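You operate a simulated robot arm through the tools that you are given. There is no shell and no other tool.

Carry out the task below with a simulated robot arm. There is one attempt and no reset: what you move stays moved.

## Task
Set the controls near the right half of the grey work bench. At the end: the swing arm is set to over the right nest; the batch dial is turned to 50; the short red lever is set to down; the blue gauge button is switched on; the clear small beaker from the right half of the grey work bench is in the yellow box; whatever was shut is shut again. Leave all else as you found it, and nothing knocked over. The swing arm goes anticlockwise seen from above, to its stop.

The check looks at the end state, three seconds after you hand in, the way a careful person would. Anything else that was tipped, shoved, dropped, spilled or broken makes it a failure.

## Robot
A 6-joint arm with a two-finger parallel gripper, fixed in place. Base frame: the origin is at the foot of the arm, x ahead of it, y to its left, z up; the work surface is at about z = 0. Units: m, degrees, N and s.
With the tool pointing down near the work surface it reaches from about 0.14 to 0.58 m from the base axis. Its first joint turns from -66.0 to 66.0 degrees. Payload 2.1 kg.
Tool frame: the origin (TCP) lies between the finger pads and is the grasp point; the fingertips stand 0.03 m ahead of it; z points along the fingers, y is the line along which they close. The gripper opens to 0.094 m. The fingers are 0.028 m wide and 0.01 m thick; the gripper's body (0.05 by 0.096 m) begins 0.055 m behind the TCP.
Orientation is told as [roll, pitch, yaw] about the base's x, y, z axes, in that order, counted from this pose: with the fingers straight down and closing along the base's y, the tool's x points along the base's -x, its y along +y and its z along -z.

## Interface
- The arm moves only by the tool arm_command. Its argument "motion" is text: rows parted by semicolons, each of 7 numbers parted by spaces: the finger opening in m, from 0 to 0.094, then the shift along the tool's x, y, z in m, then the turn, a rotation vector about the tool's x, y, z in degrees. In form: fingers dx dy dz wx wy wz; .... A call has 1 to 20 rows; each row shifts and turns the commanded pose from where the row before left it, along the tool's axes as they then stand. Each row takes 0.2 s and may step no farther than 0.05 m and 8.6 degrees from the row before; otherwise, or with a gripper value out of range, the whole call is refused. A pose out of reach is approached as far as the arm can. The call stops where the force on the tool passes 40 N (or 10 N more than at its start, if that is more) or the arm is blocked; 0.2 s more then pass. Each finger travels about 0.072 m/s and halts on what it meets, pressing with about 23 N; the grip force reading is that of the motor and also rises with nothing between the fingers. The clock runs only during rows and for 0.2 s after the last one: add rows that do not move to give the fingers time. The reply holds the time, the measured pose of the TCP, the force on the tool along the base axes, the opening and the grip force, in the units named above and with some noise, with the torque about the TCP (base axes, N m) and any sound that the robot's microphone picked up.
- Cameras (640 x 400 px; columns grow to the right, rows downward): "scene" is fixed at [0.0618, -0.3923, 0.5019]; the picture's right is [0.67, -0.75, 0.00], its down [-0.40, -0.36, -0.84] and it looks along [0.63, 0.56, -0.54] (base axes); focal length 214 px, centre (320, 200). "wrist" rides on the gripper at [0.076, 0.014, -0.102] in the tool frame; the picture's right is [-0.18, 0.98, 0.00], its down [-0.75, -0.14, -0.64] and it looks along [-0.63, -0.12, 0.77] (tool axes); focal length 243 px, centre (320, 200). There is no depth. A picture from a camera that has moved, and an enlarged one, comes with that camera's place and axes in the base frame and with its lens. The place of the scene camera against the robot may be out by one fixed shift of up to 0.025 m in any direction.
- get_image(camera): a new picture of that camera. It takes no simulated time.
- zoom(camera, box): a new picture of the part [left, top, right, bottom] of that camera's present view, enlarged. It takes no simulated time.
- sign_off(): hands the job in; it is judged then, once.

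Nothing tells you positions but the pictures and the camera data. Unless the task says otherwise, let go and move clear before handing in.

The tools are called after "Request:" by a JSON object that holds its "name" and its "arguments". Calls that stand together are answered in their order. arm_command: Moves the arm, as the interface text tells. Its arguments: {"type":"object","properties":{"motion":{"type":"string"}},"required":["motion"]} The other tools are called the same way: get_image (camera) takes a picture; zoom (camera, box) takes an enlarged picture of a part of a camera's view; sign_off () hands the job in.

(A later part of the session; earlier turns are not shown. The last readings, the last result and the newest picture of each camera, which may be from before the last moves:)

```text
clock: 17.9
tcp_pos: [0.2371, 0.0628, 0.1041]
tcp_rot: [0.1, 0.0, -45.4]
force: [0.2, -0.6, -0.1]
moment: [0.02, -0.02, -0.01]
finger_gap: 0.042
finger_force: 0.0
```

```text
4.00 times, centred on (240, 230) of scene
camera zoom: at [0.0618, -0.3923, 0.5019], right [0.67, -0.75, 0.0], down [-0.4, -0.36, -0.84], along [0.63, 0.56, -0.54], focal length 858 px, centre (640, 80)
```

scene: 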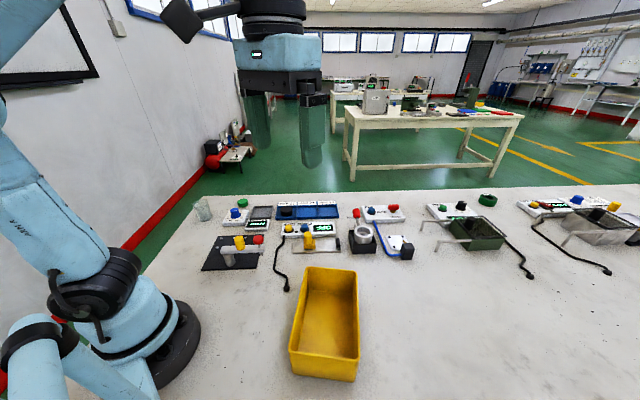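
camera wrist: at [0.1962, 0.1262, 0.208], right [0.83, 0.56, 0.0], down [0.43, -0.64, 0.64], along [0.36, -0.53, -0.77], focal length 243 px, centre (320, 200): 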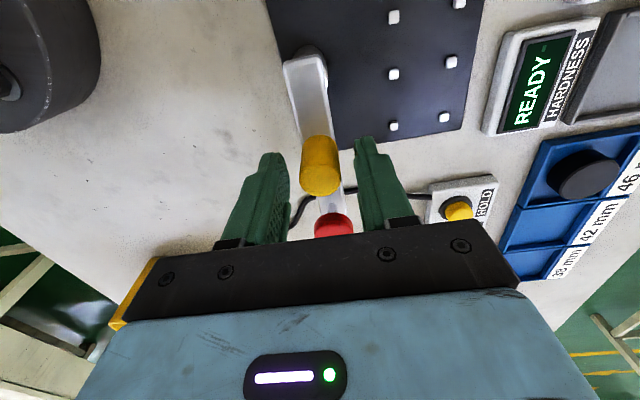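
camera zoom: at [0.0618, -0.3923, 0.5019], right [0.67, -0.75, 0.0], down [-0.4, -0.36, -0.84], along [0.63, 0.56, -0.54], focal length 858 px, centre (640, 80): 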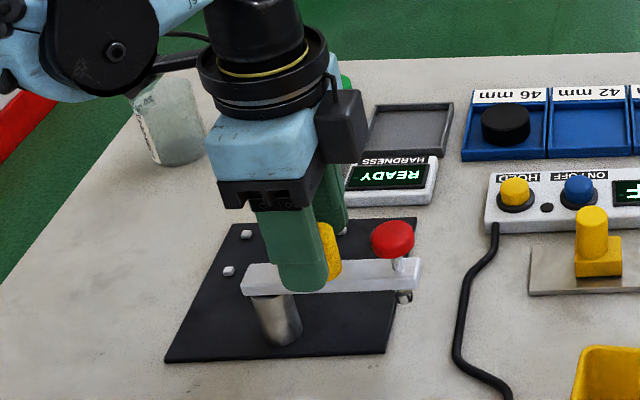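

The knob is caged with even gaps. I'll carry it anticlockwise along the arc, alternating small turns and small tangential shifts.

Request:
{"name": "arm_command", "arguments": {"motion": "0.042 0 0 0 0 0 -4; 0.042 0 0.0053 0 0 0 0; 0.042 0 0 0 0 0 -8; 0.042 0 0.0053 0 0 0 0; 0.042 0 0 0 0 0 -8; 0.042 0 0.0053 0 0 0 0; 0.042 0 0 0 0 0 -8; 0.042 0 0.0053 0 0 0 0; 0.042 0 0 0 0 0 -4; 0.042 0 0 0 0 0 0"}}

Request:
{"name": "get_image", "arguments": {"camera": "wrist"}}

Request:
{"name": "zoom", "arguments": {"camera": "scene", "box": [180, 180, 300, 280]}}

```text
clock: 20.1
tcp_pos: [0.2489, 0.0801, 0.1038]
tcp_rot: [0.1, 0.0, -13.5]
force: [0.1, 0.0, 0.5]
moment: [-0.03, 0.02, 0.02]
finger_gap: 0.042
finger_force: 0.1
```

```text
taken
camera wrist: at [0.1791, 0.1112, 0.2073], right [0.41, 0.91, 0.0], down [0.7, -0.31, 0.64], along [0.59, -0.26, -0.77], focal length 243 px, centre (320, 200)
```

wrist: 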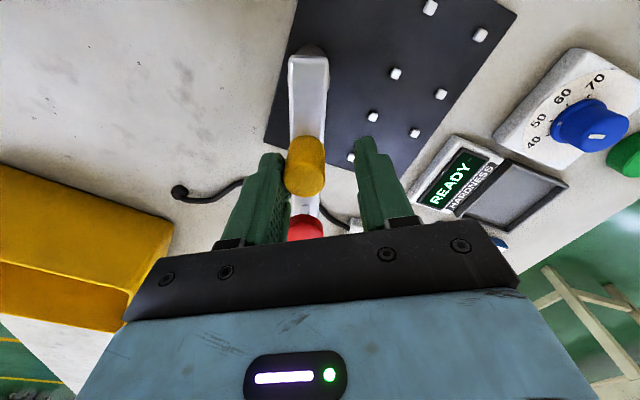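

```text
4.00 times, centred on (240, 230) of scene
camera zoom: at [0.0618, -0.3923, 0.5019], right [0.67, -0.75, 0.0], down [-0.4, -0.36, -0.84], along [0.63, 0.56, -0.54], focal length 858 px, centre (640, 80)
```

zoom: 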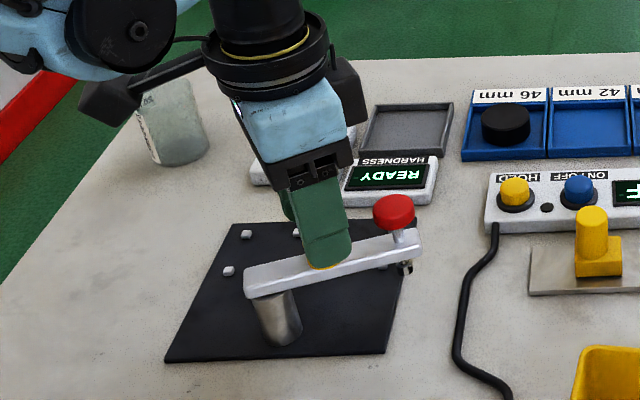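

The arm follows with almost no force. I'll continue around.

Request:
{"name": "arm_command", "arguments": {"motion": "0.042 0 0 0 0 0 -4; 0.042 0 0.0053 0 0 0 0; 0.042 0 0 0 0 0 -8; 0.042 0 0.0053 0 0 0 0; 0.042 0 0 0 0 0 -8; 0.042 0 0.0053 0 0 0 0; 0.042 0 0 0 0 0 -8; 0.042 0 0.0053 0 0 0 0; 0.042 0 0 0 0 0 -8; 0.042 0 0.0053 0 0 0 0; 0.042 0 0 0 0 0 -8; 0.042 0 0.0053 0 0 0 0; 0.042 0 0 0 0 0 -8; 0.042 0 0.0053 0 0 0 0; 0.042 0 0 0 0 0 -4; 0.042 0 0 0 0 0 0"}}

Request:
{"name": "get_image", "arguments": {"camera": "wrist"}}

Request:
{"name": "zoom", "arguments": {"camera": "scene", "box": [180, 180, 300, 280]}}

```text
clock: 23.5
tcp_pos: [0.2393, 0.1164, 0.105]
tcp_rot: [0.0, -0.2, 42.5]
force: [0.6, 0.0, -0.3]
moment: [0.06, 0.04, 0.01]
finger_gap: 0.0418
finger_force: 0.0
```

```text
taken
camera wrist: at [0.1754, 0.074, 0.2068], right [-0.53, 0.85, 0.0], down [0.65, 0.41, 0.64], along [0.55, 0.34, -0.77], focal length 243 px, centre (320, 200)
```

wrist: 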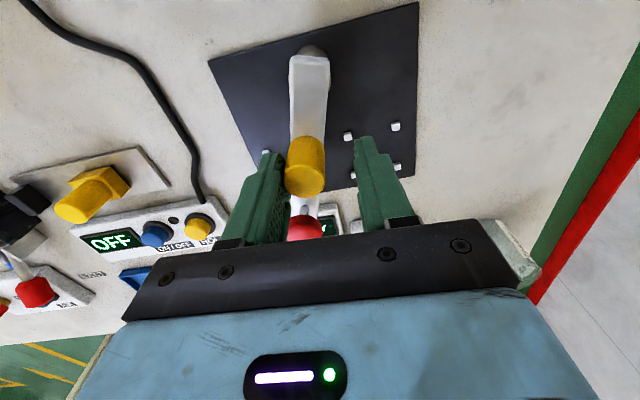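

```text
4.00 times, centred on (240, 230) of scene
camera zoom: at [0.0618, -0.3923, 0.5019], right [0.67, -0.75, 0.0], down [-0.4, -0.36, -0.84], along [0.63, 0.56, -0.54], focal length 858 px, centre (640, 80)
```

zoom: 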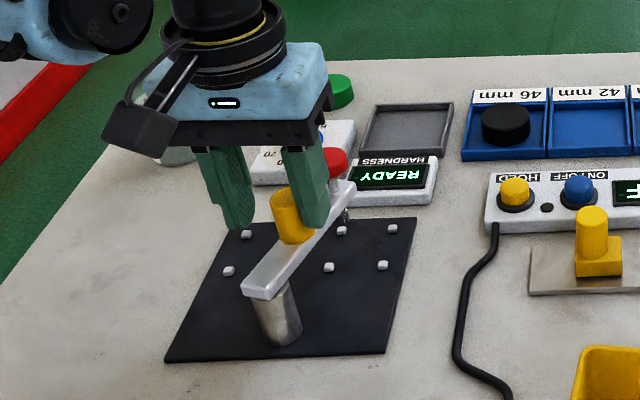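

Request:
{"name": "arm_command", "arguments": {"motion": "0.042 0 0 0 0 0 -4; 0.042 0 0.0053 0 0 0 0; 0.042 0 0 0 0 0 -8; 0.042 0 0.0053 0 0 0 0; 0.042 0 0 0 0 0 -8; 0.042 0 0.0053 0 0 0 0; 0.042 0 0 0 0 0 -4; 0.042 0 0 0 0 0 0"}}

Request:
{"name": "get_image", "arguments": {"camera": "wrist"}}

Request:
{"name": "zoom", "arguments": {"camera": "scene", "box": [180, 180, 300, 280]}}

```text
clock: 25.3
tcp_pos: [0.2262, 0.1233, 0.1051]
tcp_rot: [0.0, -0.1, 66.5]
force: [0.0, 0.0, -0.2]
moment: [-0.01, -0.04, -0.03]
finger_gap: 0.0419
finger_force: 0.1
```

```text
taken
camera wrist: at [0.1848, 0.0594, 0.2081], right [-0.83, 0.56, 0.0], down [0.43, 0.63, 0.64], along [0.36, 0.53, -0.77], focal length 243 px, centre (320, 200)
```

wrist: 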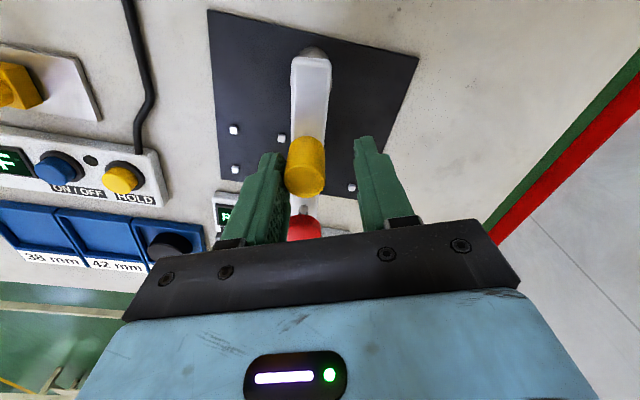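

```text
4.00 times, centred on (240, 230) of scene
camera zoom: at [0.0618, -0.3923, 0.5019], right [0.67, -0.75, 0.0], down [-0.4, -0.36, -0.84], along [0.63, 0.56, -0.54], focal length 858 px, centre (640, 80)
```

zoom: 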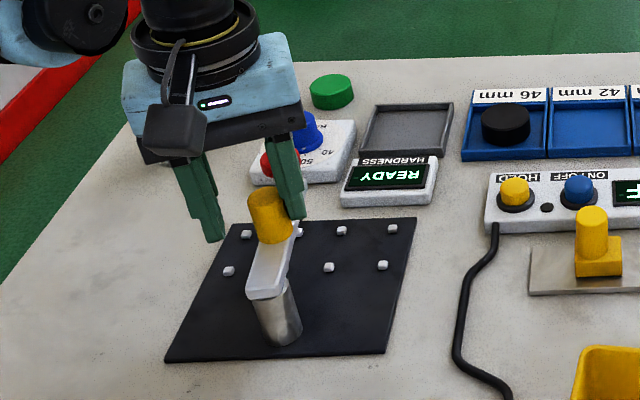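

Still free. The remaining part I'll do with half-size steps and watch for the stop.

Request:
{"name": "arm_command", "arguments": {"motion": "0.042 0 0 0 0 0 -2; 0.042 0 0.00265 0 0 0 0; 0.042 0 0 0 0 0 -4; 0.042 0 0.00265 0 0 0 0; 0.042 0 0 0 0 0 -4; 0.042 0 0.00265 0 0 0 0; 0.042 0 0 0 0 0 0"}}

Request:
{"name": "zoom", "arguments": {"camera": "wrist", "box": [200, 0, 440, 240]}}

Request:
{"name": "zoom", "arguments": {"camera": "scene", "box": [180, 180, 300, 280]}}

```text
clock: 26.9
tcp_pos: [0.2203, 0.1275, 0.105]
tcp_rot: [0.0, 0.0, 76.5]
force: [0.4, -0.3, -0.6]
moment: [0.03, 0.0, -0.01]
finger_gap: 0.0422
finger_force: 0.1
```

```text
1.67 times, centred on (320, 120) of wrist
camera zoom: at [0.1891, 0.0554, 0.2076], right [-0.91, 0.41, 0.0], down [0.31, 0.7, 0.64], along [0.26, 0.59, -0.77], focal length 404 px, centre (320, 333)
```

zoom: 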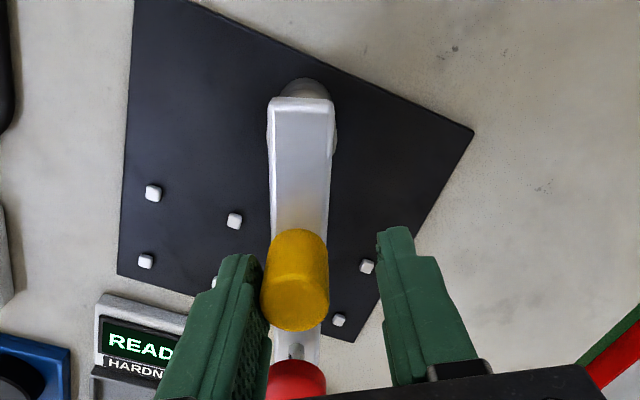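

```text
4.00 times, centred on (240, 230) of scene
camera zoom: at [0.0618, -0.3923, 0.5019], right [0.67, -0.75, 0.0], down [-0.4, -0.36, -0.84], along [0.63, 0.56, -0.54], focal length 858 px, centre (640, 80)
```

zoom: 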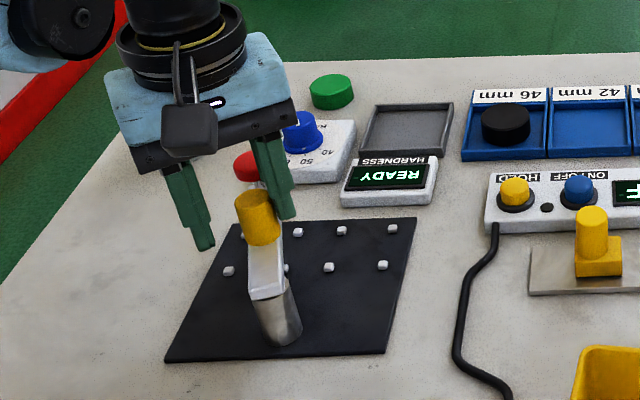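

Request:
{"name": "arm_command", "arguments": {"motion": "0.042 0 0 0 0 0 -4; 0.042 0 0.00265 0 0 0 0; 0.042 0 0 0 0 0 -4; 0.042 0 0.00265 0 0 0 0; 0.042 0 0 0 0 0 0"}}

Request:
{"name": "zoom", "arguments": {"camera": "wrist", "box": [200, 0, 440, 240]}}

Request:
{"name": "zoom", "arguments": {"camera": "scene", "box": [180, 180, 300, 280]}}

```text
clock: 28.1
tcp_pos: [0.2141, 0.1272, 0.1048]
tcp_rot: [-0.1, 0.0, 84.5]
force: [1.3, 0.3, 0.3]
moment: [-0.02, -0.04, 0.02]
finger_gap: 0.0428
finger_force: 0.7
```

```text
1.67 times, centred on (320, 120) of wrist
camera zoom: at [0.1944, 0.0527, 0.2079], right [-0.96, 0.28, 0.0], down [0.21, 0.74, 0.64], along [0.18, 0.62, -0.77], focal length 404 px, centre (320, 333)
```

zoom: 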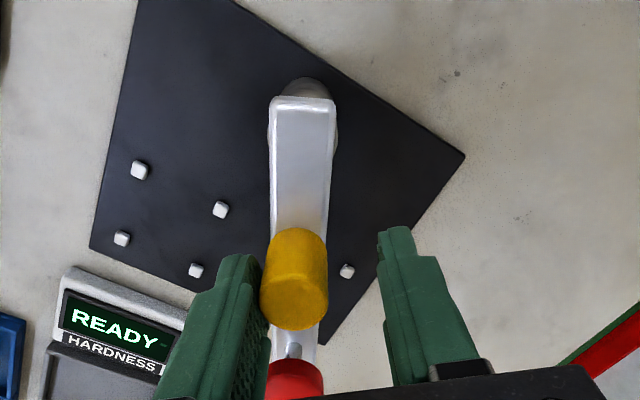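

```text
4.00 times, centred on (240, 230) of scene
camera zoom: at [0.0618, -0.3923, 0.5019], right [0.67, -0.75, 0.0], down [-0.4, -0.36, -0.84], along [0.63, 0.56, -0.54], focal length 858 px, centre (640, 80)
```

zoom: 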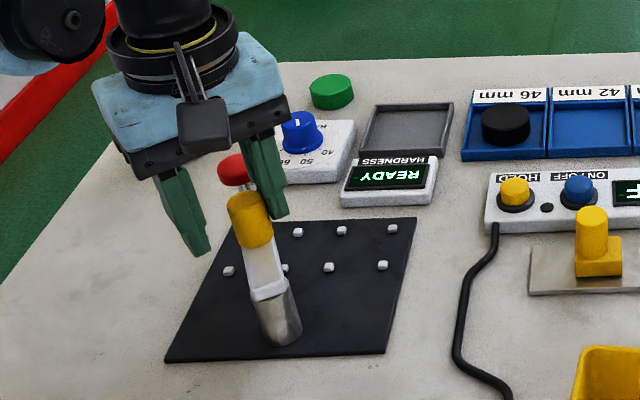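

A slight resistance appears. I'll push on tangentially in 1.5 mm steps to feel for the stop.

Request:
{"name": "arm_command", "arguments": {"motion": "0.042 0 0.0015 0 0 0 0; 0.042 0 0.0015 0 0 0 0; 0.042 0 0 0 0 0 0"}}

Request:
{"name": "zoom", "arguments": {"camera": "scene", "box": [180, 180, 300, 280]}}

```text
clock: 28.9
tcp_pos: [0.2124, 0.128, 0.1048]
tcp_rot: [-0.1, -0.1, 84.5]
force: [9.0, -1.4, 0.9]
moment: [0.11, -0.16, 0.0]
finger_gap: 0.0473
finger_force: 4.9
```

```text
4.00 times, centred on (240, 230) of scene
camera zoom: at [0.0618, -0.3923, 0.5019], right [0.67, -0.75, 0.0], down [-0.4, -0.36, -0.84], along [0.63, 0.56, -0.54], focal length 858 px, centre (640, 80)
```

zoom: 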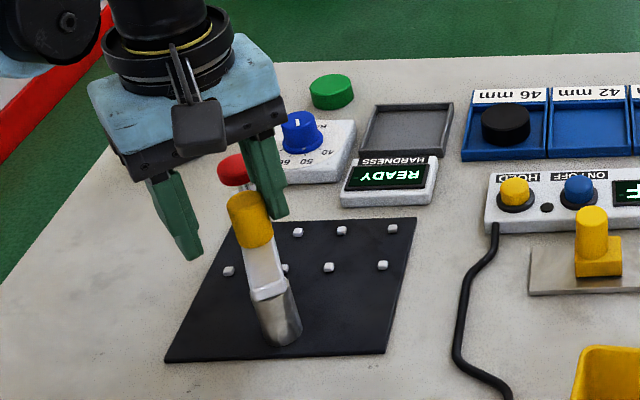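

The knob no longer moves and force rises, so the arm is at its stop. I'll back off, open and lift clear.

Request:
{"name": "arm_command", "arguments": {"motion": "0.047 0 -0.003 0 0 0 0; 0.05 0 -0.004 0 0 0 0; 0.055 0 0 0 0 0 0; 0.055 0 0 -0.03 0 0 0; 0.055 0 0 -0.04 0 0 0; 0.055 0 0 -0.04 0 0 0; 0.055 0 0 0 0 0 0"}}

Request:
{"name": "get_image", "arguments": {"camera": "wrist"}}

Request:
{"name": "zoom", "arguments": {"camera": "scene", "box": [180, 180, 300, 280]}}

```text
clock: 30.5
tcp_pos: [0.219, 0.1258, 0.2138]
tcp_rot: [0.0, 0.0, 84.5]
force: [-0.6, -1.1, -0.5]
moment: [-0.02, 0.0, -0.01]
finger_gap: 0.0552
finger_force: 0.0
```

```text
taken
camera wrist: at [0.1986, 0.0516, 0.3169], right [-0.96, 0.28, 0.0], down [0.21, 0.74, 0.64], along [0.18, 0.62, -0.77], focal length 243 px, centre (320, 200)
```

wrist: 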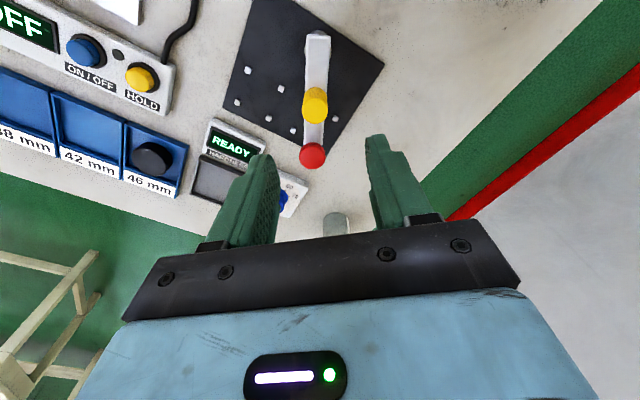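

```text
4.00 times, centred on (240, 230) of scene
camera zoom: at [0.0618, -0.3923, 0.5019], right [0.67, -0.75, 0.0], down [-0.4, -0.36, -0.84], along [0.63, 0.56, -0.54], focal length 858 px, centre (640, 80)
```

zoom: 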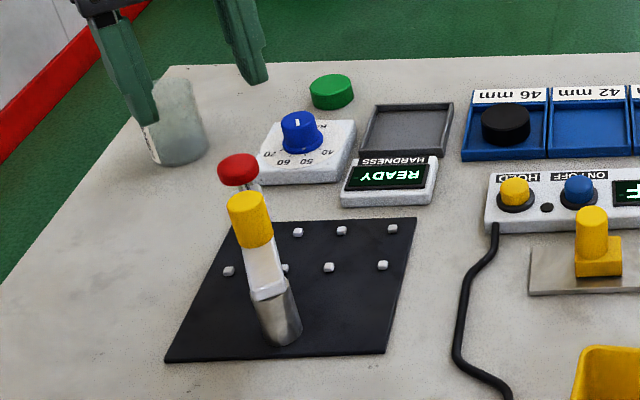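

Request:
{"name": "zoom", "arguments": {"camera": "wrist", "box": [220, 10, 400, 190]}}

```text
2.22 times, centred on (310, 100) of wrist
camera zoom: at [0.1986, 0.0516, 0.3169], right [-0.96, 0.28, 0.0], down [0.21, 0.74, 0.64], along [0.18, 0.62, -0.77], focal length 539 px, centre (342, 422)
```

zoom: 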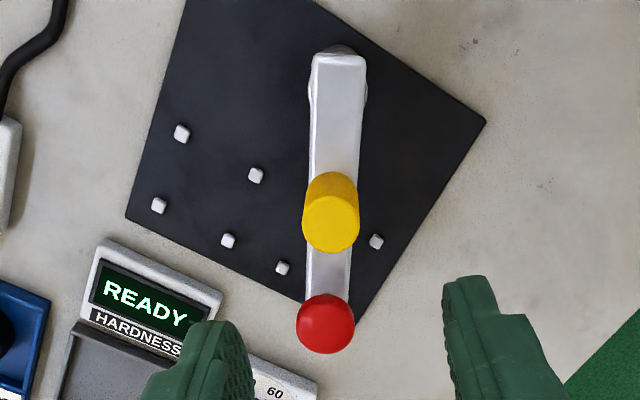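

The swing arm's tip is over the right nest at the stop. Next is the beaker near (0.26, 0.366): I'll turn the tool to face it and move above it for a better measurement.

Request:
{"name": "arm_command", "arguments": {"motion": "0.07 0 0 0 0 0 7.4; 0.08 0 0 0 0 0 7.4; 0.094 0 0 0 0 0 7.4; 0.094 0 0 0 0 0 7.3; 0.094 -0.0367 0.01735 0 0 0 0; 0.094 -0.0367 0.01735 0 0 0 0; 0.094 -0.0367 0.01735 0 0 0 0; 0.094 -0.0367 0.01735 0 0 0 0; 0.094 -0.0367 0.01735 0 0 0 0; 0.094 -0.0367 0.01735 0 0 0 0; 0.094 0 0 0 0 0 0"}}

Request:
{"name": "get_image", "arguments": {"camera": "wrist"}}

Request:
{"name": "zoom", "arguments": {"camera": "scene", "box": [160, 130, 280, 230]}}

```text
clock: 32.9
tcp_pos: [0.2601, 0.3662, 0.217]
tcp_rot: [0.0, -0.1, 55.0]
force: [0.1, -0.3, -0.2]
moment: [-0.03, 0.01, -0.01]
finger_gap: 0.0942
finger_force: 0.1
```

```text
taken
camera wrist: at [0.206, 0.3118, 0.3194], right [-0.7, 0.71, 0.0], down [0.55, 0.54, 0.64], along [0.46, 0.45, -0.77], focal length 243 px, centre (320, 200)
```

wrist: 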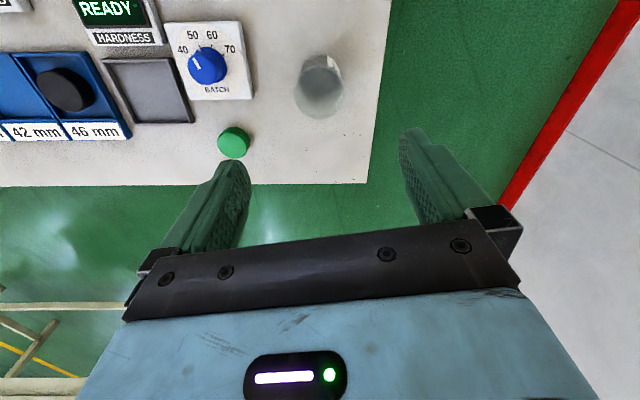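

```text
4.00 times, centred on (220, 180) of scene
camera zoom: at [0.0618, -0.3922, 0.5019], right [0.67, -0.75, 0.0], down [-0.4, -0.36, -0.84], along [0.63, 0.56, -0.54], focal length 858 px, centre (720, 280)
```

zoom: 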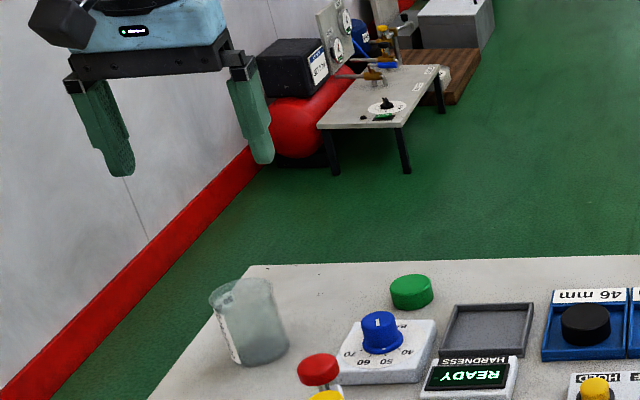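

Request:
{"name": "zoom", "arguments": {"camera": "wrist", "box": [270, 35, 370, 135]}}

Request:
{"name": "zoom", "arguments": {"camera": "scene", "box": [185, 190, 245, 235]}}

```text
4.00 times, centred on (320, 85) of wrist
camera zoom: at [0.206, 0.3118, 0.3194], right [-0.7, 0.71, 0.0], down [0.55, 0.54, 0.64], along [0.46, 0.45, -0.77], focal length 970 px, centre (320, 660)
```

zoom: 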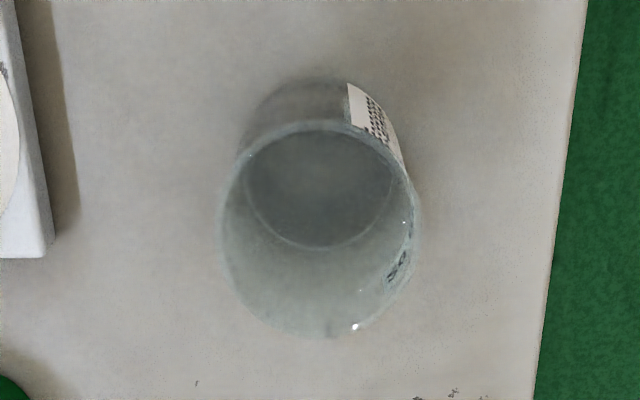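

```text
8.89 times, centred on (215, 212) of scene
camera zoom: at [0.0618, -0.3922, 0.5019], right [0.67, -0.75, 0.0], down [-0.4, -0.36, -0.84], along [0.63, 0.56, -0.54], focal length 1906 px, centre (1253, 89)
```

zoom: 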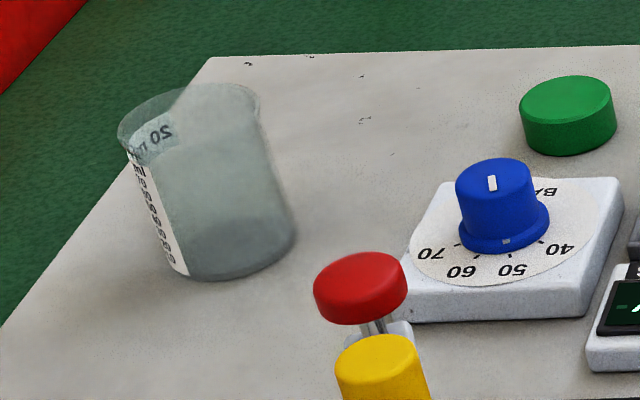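

Beaker centre is about (0.2588, 0.3635), 47 mm wide and 63 mm tall, and appears empty. I'll descend with the fingers fully open around it.

Request:
{"name": "arm_command", "arguments": {"motion": "0.094 0.003 -0.0005 0.03 0 0 0; 0.094 0 0 0.04 0 0 0; 0.094 0 0 0.04 0 0 0; 0.094 0 0 0.035 0 0 0; 0.094 0 0 0.018 0 0 0; 0.094 0 0 0.01 0 0 0; 0.094 0 0 0 0 0 0"}}

Request:
{"name": "get_image", "arguments": {"camera": "wrist"}}

Request:
{"name": "zoom", "arguments": {"camera": "scene", "box": [165, 170, 265, 240]}}

```text
clock: 34.5
tcp_pos: [0.2575, 0.3632, 0.0428]
tcp_rot: [0.0, -0.1, 55.0]
force: [0.4, -0.1, -0.8]
moment: [0.02, -0.04, 0.0]
finger_gap: 0.0942
finger_force: 0.0
```

```text
taken
camera wrist: at [0.2036, 0.3094, 0.1452], right [-0.7, 0.71, 0.0], down [0.55, 0.54, 0.64], along [0.46, 0.45, -0.77], focal length 243 px, centre (320, 200)
```

wrist: 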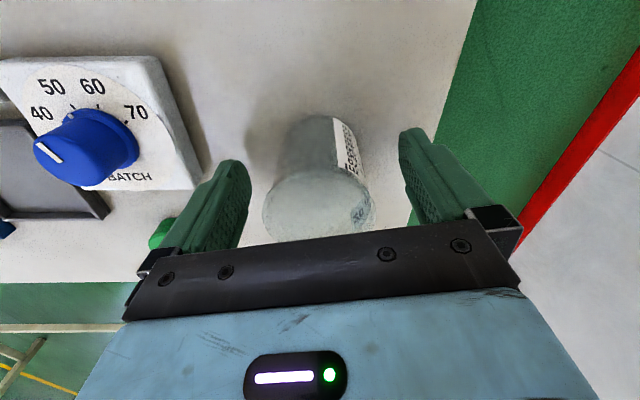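

```text
5.71 times, centred on (215, 205) of scene
camera zoom: at [0.0618, -0.3923, 0.5019], right [0.67, -0.75, 0.0], down [-0.4, -0.36, -0.84], along [0.63, 0.56, -0.54], focal length 1226 px, centre (920, 171)
```

zoom: 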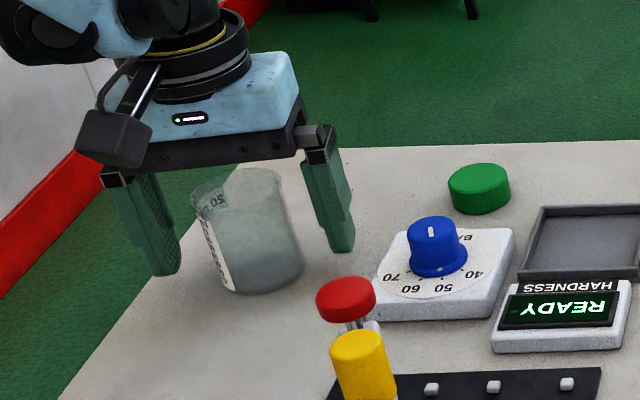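

The beaker sits centred between the fingers. I'll close gradually and watch the readings.

Request:
{"name": "arm_command", "arguments": {"motion": "0.075 0 0 0 0 0 0; 0.06 0 0 0 0 0 0; 0.053 0 0 0 0 0 0; 0.05 0 0 0 0 0 0; 0.05 0 0 0 0 0 0"}}

Request:
{"name": "get_image", "arguments": {"camera": "wrist"}}

```text
clock: 35.7
tcp_pos: [0.2576, 0.3639, 0.0418]
tcp_rot: [0.0, -0.2, 55.1]
force: [0.6, -0.2, 0.7]
moment: [-0.02, -0.02, 0.02]
finger_gap: 0.051
finger_force: 22.4
```

```text
taken
camera wrist: at [0.2036, 0.3094, 0.1455], right [-0.7, 0.71, 0.0], down [0.55, 0.54, 0.64], along [0.46, 0.45, -0.77], focal length 243 px, centre (320, 200)
```

wrist: 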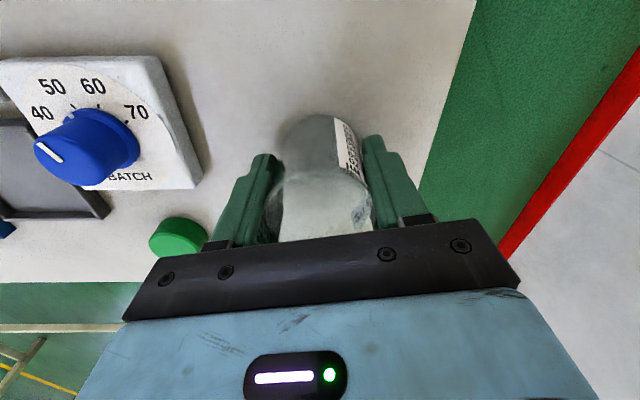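

Contact at a 51 mm gap with modest force. I'll lift slowly and verify the beaker comes along.

Request:
{"name": "arm_command", "arguments": {"motion": "0.0495 0 0 0 0 0 0; 0.0495 0 0 -0.01 0 0 0; 0.0495 0 0 -0.02 0 0 0; 0.0495 0 0 -0.03 0 0 0; 0.0495 0 0 -0.035 0 0 0; 0.0495 0 0 -0.035 0 0 0; 0.0495 0 0 -0.035 0 0 0; 0.0495 0 0 -0.035 0 0 0; 0.0495 0 0 0 0 0 0"}}

Request:
{"name": "get_image", "arguments": {"camera": "wrist"}}

Request:
{"name": "get_image", "arguments": {"camera": "scene"}}

```text
clock: 37.7
tcp_pos: [0.2575, 0.3636, 0.2423]
tcp_rot: [0.0, -0.1, 55.0]
force: [0.8, -0.8, -0.5]
moment: [-0.01, 0.01, 0.02]
finger_gap: 0.0509
finger_force: 22.7
```

```text
taken
camera wrist: at [0.204, 0.3104, 0.3448], right [-0.7, 0.71, 0.0], down [0.55, 0.54, 0.64], along [0.46, 0.45, -0.77], focal length 243 px, centre (320, 200)
```

wrist: 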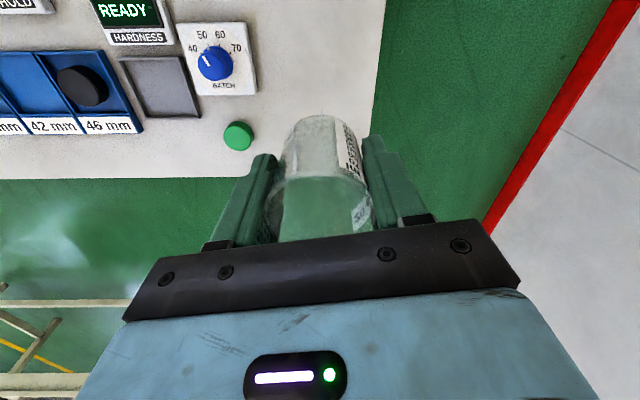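

```text
taken
```

scene: 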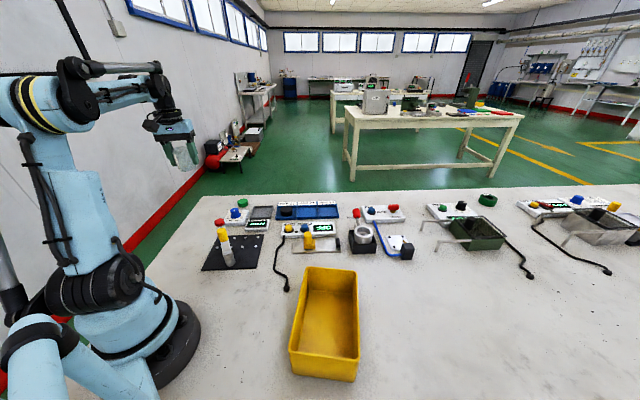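

The beaker is held upright. I'll carry it across at height, first halfway, then turn the tool to align with the box's long side.

Request:
{"name": "arm_command", "arguments": {"motion": "0.0495 0.0137 -0.0096 0 0 0 0; 0.0495 0.0273 -0.0191 0 0 0 0; 0.0495 0.0273 -0.0191 0 0 0 0; 0.0495 0.0273 -0.0191 0 0 0 0; 0.0495 0.0273 -0.0191 0 0 0 0; 0.0495 0.0273 -0.0191 0 0 0 0; 0.0495 0.0273 -0.0191 0 0 0 0; 0.0495 0.0273 -0.0191 0 0 0 0; 0.0495 0.0273 -0.0191 0 0 0 0; 0.0495 0.0137 -0.0096 0 0 0 0; 0.0495 0 0 0 0 0 0"}}

Request:
{"name": "arm_command", "arguments": {"motion": "0.0495 0 0 0 0 0 5; 0.0495 0 0 0 0 0 8.5; 0.0495 0 0 0 0 0 8.5; 0.0495 0 0 0 0 0 8.5; 0.0495 0 0 0 0 0 8.5; 0.0495 0 0 0 0 0 8.5; 0.0495 0 0 0 0 0 8.5; 0.0495 0 0 0 0 0 8.5; 0.0495 0 0 0 0 0 8.5; 0.0495 0 0 0 0 0 8.5; 0.0495 0 0 0 0 0 8.5; 0.0495 0 0 0 0 0 8.5; 0.0495 0 0 0 0 0 8.5; 0.0495 0 0 0 0 0 3.7; 0.0495 0 0 0 0 0 0"}}

Request:
{"name": "get_image", "arguments": {"camera": "wrist"}}

```text
clock: 40.1
tcp_pos: [0.2567, 0.0623, 0.2421]
tcp_rot: [0.0, -0.2, 54.9]
force: [0.2, -0.4, 0.0]
moment: [-0.01, -0.01, -0.02]
finger_gap: 0.051
finger_force: 22.4
```

```text
clock: 43.3
tcp_pos: [0.2573, 0.0653, 0.2411]
tcp_rot: [0.1, 0.0, -55.8]
force: [0.2, 0.4, 0.0]
moment: [0.0, 0.03, 0.04]
finger_gap: 0.0507
finger_force: 22.8
```

```text
taken
camera wrist: at [0.228, 0.1352, 0.3452], right [0.92, 0.4, 0.0], down [0.31, -0.7, 0.64], along [0.26, -0.59, -0.77], focal length 243 px, centre (320, 200)
```

wrist: 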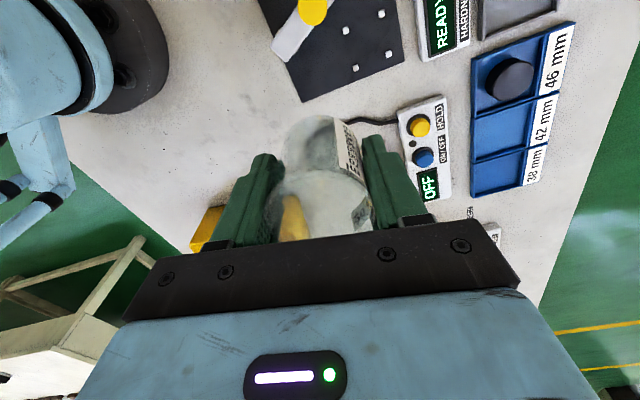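

Request:
{"name": "arm_command", "arguments": {"motion": "0.0495 -0.0139 -0.009 0 0 0 0; 0.0495 -0.0279 -0.01806 0 0 0 0; 0.0495 -0.0279 -0.01806 0 0 0 0; 0.0495 -0.0279 -0.01806 0 0 0 0; 0.0495 -0.0279 -0.01806 0 0 0 0; 0.0495 -0.0279 -0.01806 0 0 0 0; 0.0495 -0.0279 -0.01806 0 0 0 0; 0.0495 -0.0279 -0.01806 0 0 0 0; 0.0495 -0.0279 -0.01806 0 0 0 0; 0.0495 -0.0139 -0.009 0 0 0 0; 0.0495 0 0 0 0 0 0"}}

Request:
{"name": "get_image", "arguments": {"camera": "wrist"}}

Request:
{"name": "get_image", "arguments": {"camera": "scene"}}

```text
clock: 45.7
tcp_pos: [0.2638, -0.2347, 0.2419]
tcp_rot: [0.2, -0.1, -55.6]
force: [0.4, 0.4, -0.5]
moment: [0.0, 0.01, 0.01]
finger_gap: 0.0508
finger_force: 23.1
```

```text
taken
camera wrist: at [0.2337, -0.1641, 0.3447], right [0.92, 0.4, 0.0], down [0.31, -0.7, 0.64], along [0.26, -0.59, -0.77], focal length 243 px, centre (320, 200)
```

wrist: 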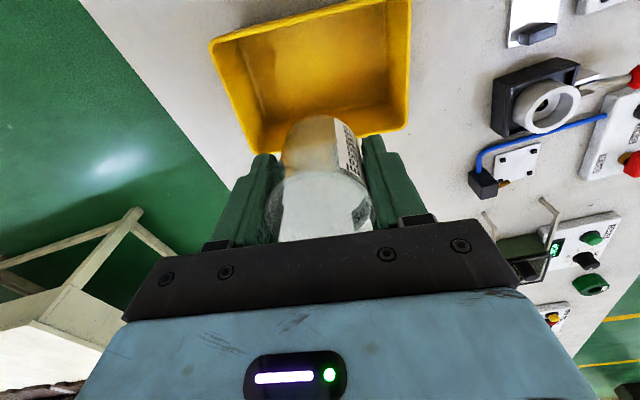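

```text
taken
```

scene: 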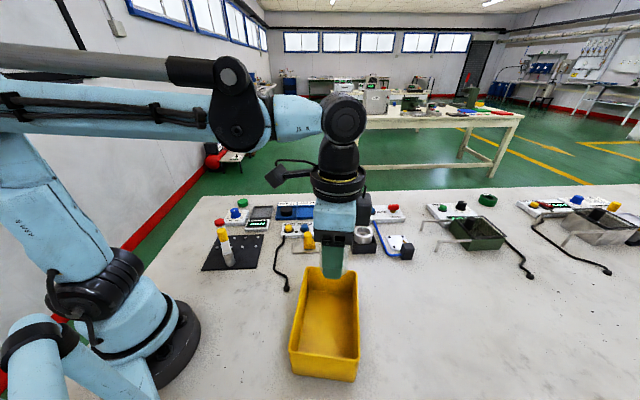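

The beaker hangs over the box centre, and the rim corners agree with my estimates. I'll lower it into the box, the last part in small steps.

Request:
{"name": "arm_command", "arguments": {"motion": "0.0495 0 0 0.02 0 0 0; 0.0495 0 0 0.035 0 0 0; 0.0495 0 0 0.035 0 0 0; 0.0495 0 0 0.035 0 0 0; 0.0495 0 0 0.03 0 0 0; 0.0495 0 0 0.02 0 0 0; 0.0495 0 0 0.012 0 0 0; 0.0495 0 0 0 0 0 0"}}

Request:
{"name": "arm_command", "arguments": {"motion": "0.0495 0 0 0.002 0 0 0; 0.0495 0 0 0.002 0 0 0; 0.0495 0 0 0 0 0 0"}}

Request:
{"name": "get_image", "arguments": {"camera": "wrist"}}

Request:
{"name": "zoom", "arguments": {"camera": "scene", "box": [260, 200, 420, 400]}}

```text
clock: 47.5
tcp_pos: [0.264, -0.2345, 0.054]
tcp_rot: [0.1, 0.0, -55.6]
force: [0.0, -0.3, -0.6]
moment: [-0.02, 0.01, 0.02]
finger_gap: 0.0512
finger_force: 23.5
```

```text
clock: 48.3
tcp_pos: [0.2627, -0.2346, 0.0509]
tcp_rot: [0.2, -0.1, -55.7]
force: [-0.4, -0.1, 0.1]
moment: [-0.02, 0.01, -0.02]
finger_gap: 0.0508
finger_force: 23.0
```

```text
taken
camera wrist: at [0.2343, -0.1642, 0.1539], right [0.92, 0.4, 0.0], down [0.31, -0.7, 0.64], along [0.26, -0.59, -0.77], focal length 243 px, centre (320, 200)
```

wrist: 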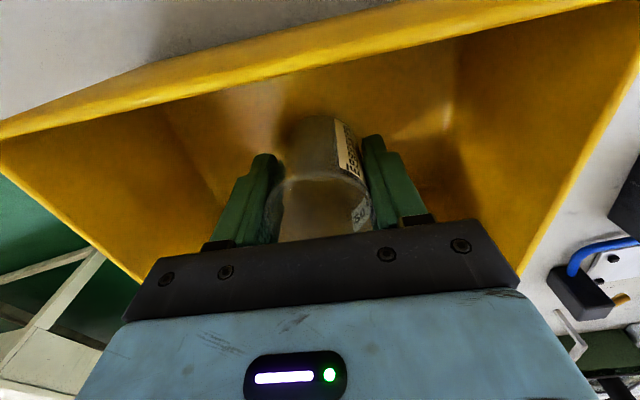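

```text
2.00 times, centred on (340, 300) of scene
camera zoom: at [0.0618, -0.3923, 0.5019], right [0.67, -0.75, 0.0], down [-0.4, -0.36, -0.84], along [0.63, 0.56, -0.54], focal length 429 px, centre (280, 0)
```

zoom: 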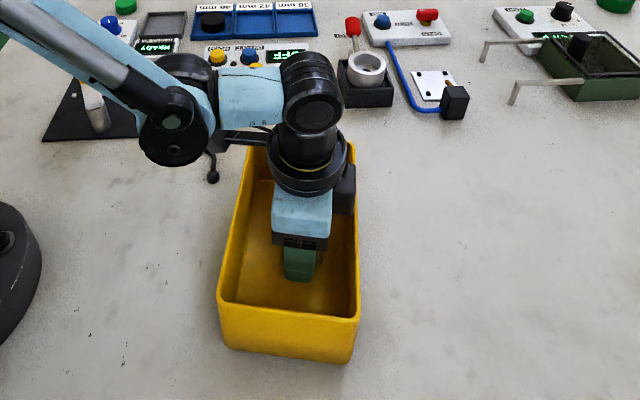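

Request:
{"name": "arm_command", "arguments": {"motion": "0.0495 0 0 0.0015 0 0 0; 0.0495 0 0 0.0015 0 0 0; 0.0495 0 0 0 0 0 0"}}

Request:
{"name": "arm_command", "arguments": {"motion": "0.0495 0 0 0.001 0 0 0; 0.0495 0 0 0.001 0 0 0; 0.0495 0 0 0 0 0 0"}}

```text
clock: 49.1
tcp_pos: [0.2648, -0.2334, 0.0477]
tcp_rot: [0.1, 0.0, -55.7]
force: [-0.2, 0.7, 0.1]
moment: [0.0, 0.02, 0.01]
finger_gap: 0.0507
finger_force: 23.3
```

```text
clock: 49.9
tcp_pos: [0.265, -0.2355, 0.0449]
tcp_rot: [0.0, 0.1, -55.7]
force: [0.1, 0.2, 17.5]
moment: [-0.06, -0.01, -0.01]
finger_gap: 0.0511
finger_force: 23.9
```

The beaker has touched the box floor (17 N). I'll relieve the pressure, open, and rise straight up.

Request:
{"name": "arm_command", "arguments": {"motion": "0.0495 0 0 -0.001 0 0 0; 0.0495 0 0 0 0 0 0; 0.056 0 0 0 0 0 0; 0.062 0 0 0 0 0 0; 0.072 0 0 0 0 0 0; 0.078 0 0 0 0 0 0; 0.078 0 0 0 0 0 0"}}

Request:
{"name": "get_image", "arguments": {"camera": "wrist"}}

```text
clock: 51.5
tcp_pos: [0.2626, -0.234, 0.0486]
tcp_rot: [0.1, -0.1, -55.6]
force: [-0.4, -0.5, -0.3]
moment: [-0.03, -0.02, 0.01]
finger_gap: 0.0779
finger_force: 0.1
```

```text
taken
camera wrist: at [0.235, -0.1639, 0.1497], right [0.92, 0.4, 0.0], down [0.31, -0.7, 0.64], along [0.26, -0.59, -0.77], focal length 243 px, centre (320, 200)
```

wrist: 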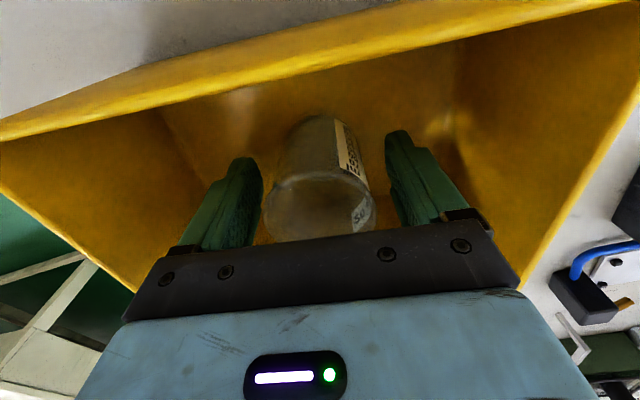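

Request:
{"name": "arm_command", "arguments": {"motion": "0.078 0 0 -0.015 0 0 0; 0.078 0 0 -0.025 0 0 0; 0.078 0 0 -0.04 0 0 0; 0.078 0 0 -0.04 0 0 0; 0.078 0 0 -0.04 0 0 0; 0.078 0 0 -0.04 0 0 0; 0.078 0 0 0 0 0 0"}}

Request:
{"name": "get_image", "arguments": {"camera": "wrist"}}

Request:
{"name": "zoom", "arguments": {"camera": "scene", "box": [260, 230, 400, 400]}}

```text
clock: 53.1
tcp_pos: [0.2644, -0.2338, 0.2486]
tcp_rot: [0.0, 0.1, -55.7]
force: [-0.3, -0.6, 0.3]
moment: [-0.02, 0.0, 0.01]
finger_gap: 0.0781
finger_force: 0.1
```

```text
taken
camera wrist: at [0.2341, -0.1635, 0.3512], right [0.92, 0.4, 0.0], down [0.31, -0.7, 0.64], along [0.26, -0.59, -0.77], focal length 243 px, centre (320, 200)
```

wrist: 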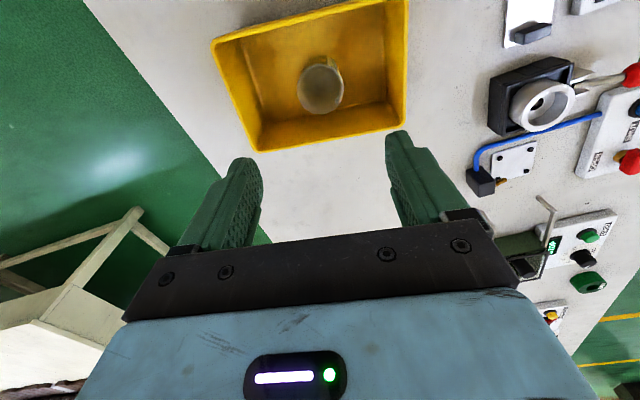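

```text
2.35 times, centred on (330, 315) of scene
camera zoom: at [0.0618, -0.3923, 0.5019], right [0.67, -0.75, 0.0], down [-0.4, -0.36, -0.84], along [0.63, 0.56, -0.54], focal length 505 px, centre (296, -71)
```

zoom: 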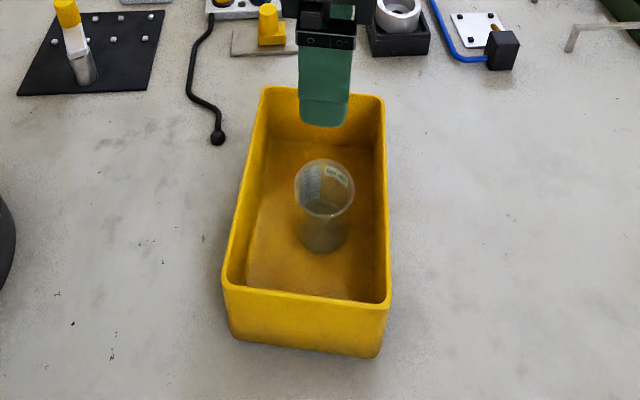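

The beaker stands upright in the yellow box. Next is the blue ON/OFF button near (0.442, 0.022); I'll close the fingers, turn the tool and move above it for a close look.

Request:
{"name": "arm_command", "arguments": {"motion": "0.05 0 0 0 0 0 -8.4; 0.03 0 0 0 0 0 -8.4; 0.01 0 0 0 0 0 -8.4; 0 0 0 0 0 0 -8.4; 0 0 0 0 0 0 -8.4; 0 0 0 0 0 0 -8; 0 -0.0189 0.0340 0.0111 0 0 0; 0 -0.0189 0.0340 0.0111 0 0 0; 0 -0.0189 0.0340 0.0111 0 0 0; 0 -0.0189 0.0340 0.0111 0 0 0; 0 -0.0189 0.0340 0.0111 0 0 0; 0 -0.0189 0.0340 0.0111 0 0 0; 0 -0.0189 0.0340 0.0111 0 0 0; 0 -0.0189 0.0340 0.0111 0 0 0; 0 0 0 0 0 0 0"}}

Request:
{"name": "get_image", "arguments": {"camera": "wrist"}}

Request:
{"name": "zoom", "arguments": {"camera": "scene", "box": [250, 170, 370, 270]}}

```text
clock: 56.3
tcp_pos: [0.4442, 0.0211, 0.1595]
tcp_rot: [0.0, 0.0, -5.7]
force: [0.1, -0.2, 0.5]
moment: [-0.01, 0.0, 0.01]
finger_gap: 0.0001
finger_force: 23.4
```

```text
taken
camera wrist: at [0.3707, 0.0413, 0.2612], right [0.28, 0.96, 0.0], down [0.74, -0.22, 0.64], along [0.62, -0.18, -0.77], focal length 243 px, centre (320, 200)
```

wrist: 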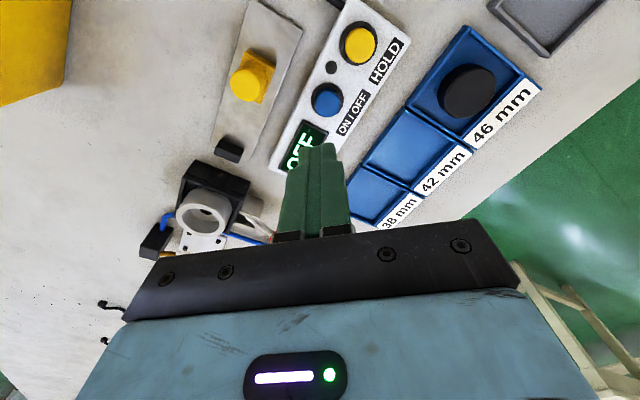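

```text
4.00 times, centred on (310, 220) of scene
camera zoom: at [0.0618, -0.3923, 0.5019], right [0.67, -0.75, 0.0], down [-0.4, -0.36, -0.84], along [0.63, 0.56, -0.54], focal length 858 px, centre (360, 120)
```

zoom: 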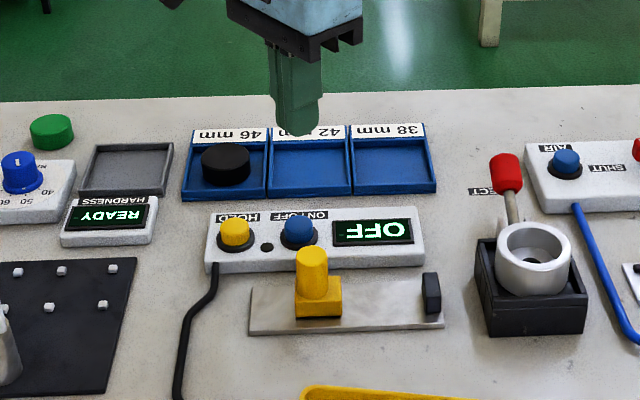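

Request:
{"name": "zoom", "arguments": {"camera": "wrist", "box": [270, 10, 400, 130]}}

Request:
{"name": "zoom", "arguments": {"camera": "scene", "box": [295, 215, 345, 245]}}

```text
3.33 times, centred on (335, 70) of wrist
camera zoom: at [0.3707, 0.0413, 0.2612], right [0.28, 0.96, 0.0], down [0.74, -0.22, 0.64], along [0.62, -0.18, -0.77], focal length 809 px, centre (270, 633)
```

zoom: 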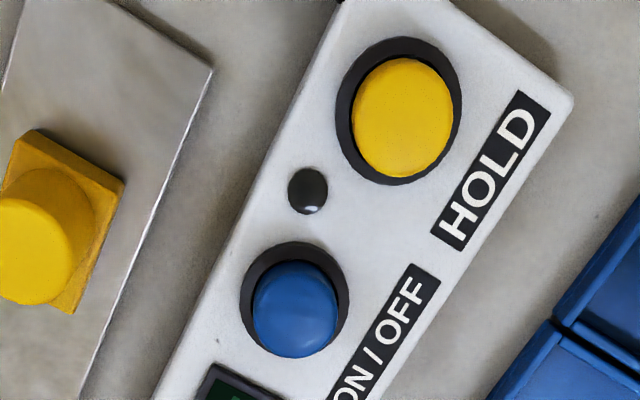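

```text
12.80 times, centred on (320, 230) of scene
camera zoom: at [0.0618, -0.3923, 0.5019], right [0.67, -0.75, 0.0], down [-0.4, -0.36, -0.84], along [0.63, 0.56, -0.54], focal length 2745 px, centre (320, -184)
```

zoom: 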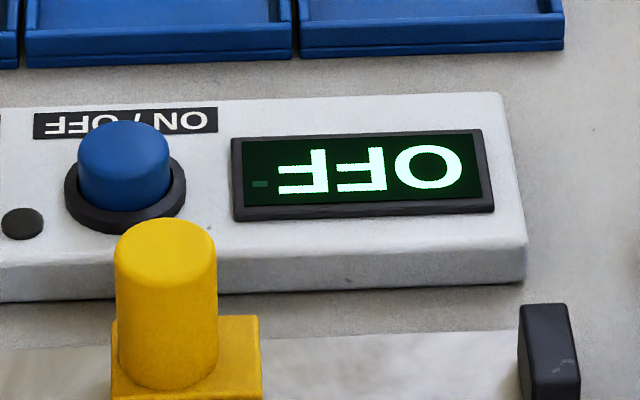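

The button top is about (0.445, 0.027, 0.034). I'll centre over it and come down to just above contact.

Request:
{"name": "arm_command", "arguments": {"motion": "0 -0.0002 0.0061 0.02 0 0 0; 0 0 0 0.03 0 0 0; 0 0 0 0.025 0 0 0; 0 0 0 0.013 0 0 0; 0 0 0 0 0 0 0"}}

Request:
{"name": "get_image", "arguments": {"camera": "wrist"}}

Request:
{"name": "zoom", "arguments": {"camera": "scene", "box": [280, 190, 360, 250]}}

```text
clock: 57.5
tcp_pos: [0.4443, 0.0272, 0.0715]
tcp_rot: [0.1, -0.1, -5.7]
force: [-1.4, -0.4, 0.8]
moment: [0.02, 0.0, 0.01]
finger_gap: 0.0001
finger_force: 23.4
```

```text
taken
camera wrist: at [0.3706, 0.0482, 0.1735], right [0.28, 0.96, 0.0], down [0.74, -0.22, 0.64], along [0.62, -0.18, -0.77], focal length 243 px, centre (320, 200)
```

wrist: 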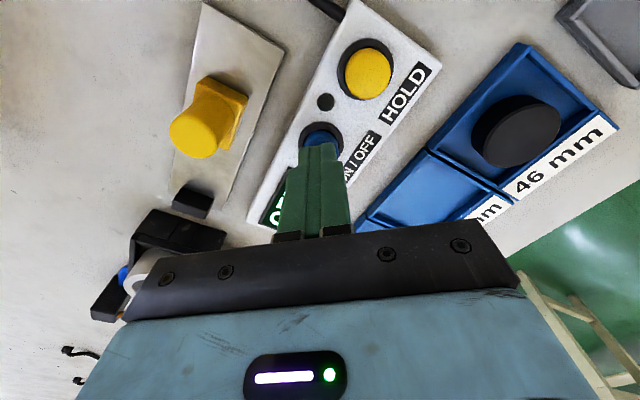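

```text
6.67 times, centred on (320, 220) of scene
camera zoom: at [0.0618, -0.3923, 0.5019], right [0.67, -0.75, 0.0], down [-0.4, -0.36, -0.84], along [0.63, 0.56, -0.54], focal length 1430 px, centre (320, 67)
```

zoom: 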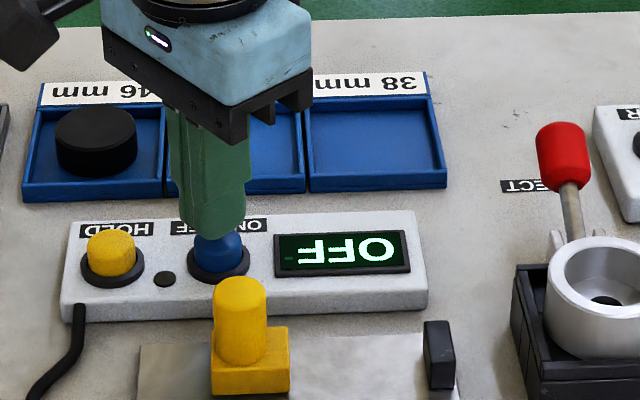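

The tips are right above the blue button. I'll press in small steps.

Request:
{"name": "arm_command", "arguments": {"motion": "0 0 0 0.004 0 0 0; 0 0 0 0.002 0 0 0; 0 0 0 0.0015 0 0 0; 0 0 0 0.0015 0 0 0"}}

Request:
{"name": "zoom", "arguments": {"camera": "scene", "box": [280, 190, 360, 250]}}

```text
clock: 58.5
tcp_pos: [0.4423, 0.026, 0.0615]
tcp_rot: [0.1, 0.0, -5.7]
force: [0.1, 1.4, 1.8]
moment: [0.03, 0.0, -0.01]
finger_gap: 0.0
finger_force: 23.0
```

```text
6.67 times, centred on (320, 220) of scene
camera zoom: at [0.0618, -0.3923, 0.5019], right [0.67, -0.75, 0.0], down [-0.4, -0.36, -0.84], along [0.63, 0.56, -0.54], focal length 1430 px, centre (320, 67)
```

zoom: 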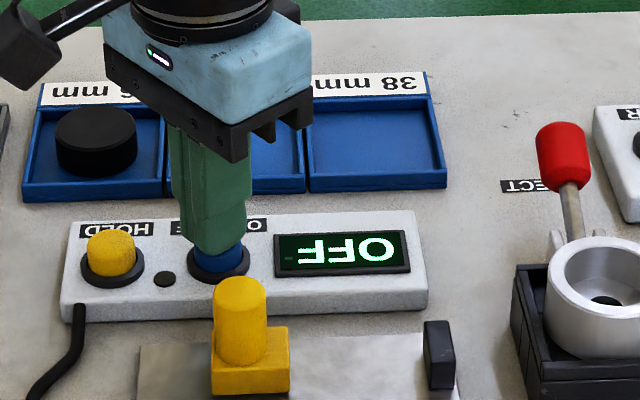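

Request:
{"name": "arm_command", "arguments": {"motion": "0 0 0 0.0015 0 0 0; 0 0 0 0.0015 0 0 0; 0 0 0 0 0 0 0"}}

Request:
{"name": "zoom", "arguments": {"camera": "scene", "box": [280, 190, 360, 250]}}

```text
clock: 59.3
tcp_pos: [0.4443, 0.027, 0.0588]
tcp_rot: [0.1, -0.1, -5.8]
force: [1.3, -1.4, 2.5]
moment: [-0.04, 0.03, -0.01]
finger_gap: 0.0
finger_force: 22.7
heard: click
```

```text
6.67 times, centred on (320, 220) of scene
camera zoom: at [0.0618, -0.3923, 0.5019], right [0.67, -0.75, 0.0], down [-0.4, -0.36, -0.84], along [0.63, 0.56, -0.54], focal length 1430 px, centre (320, 67)
```

zoom: 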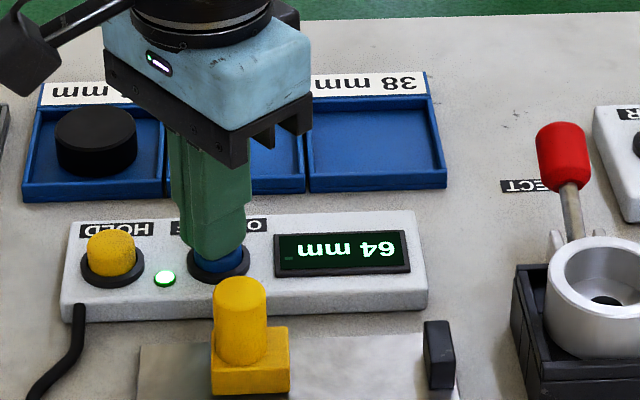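

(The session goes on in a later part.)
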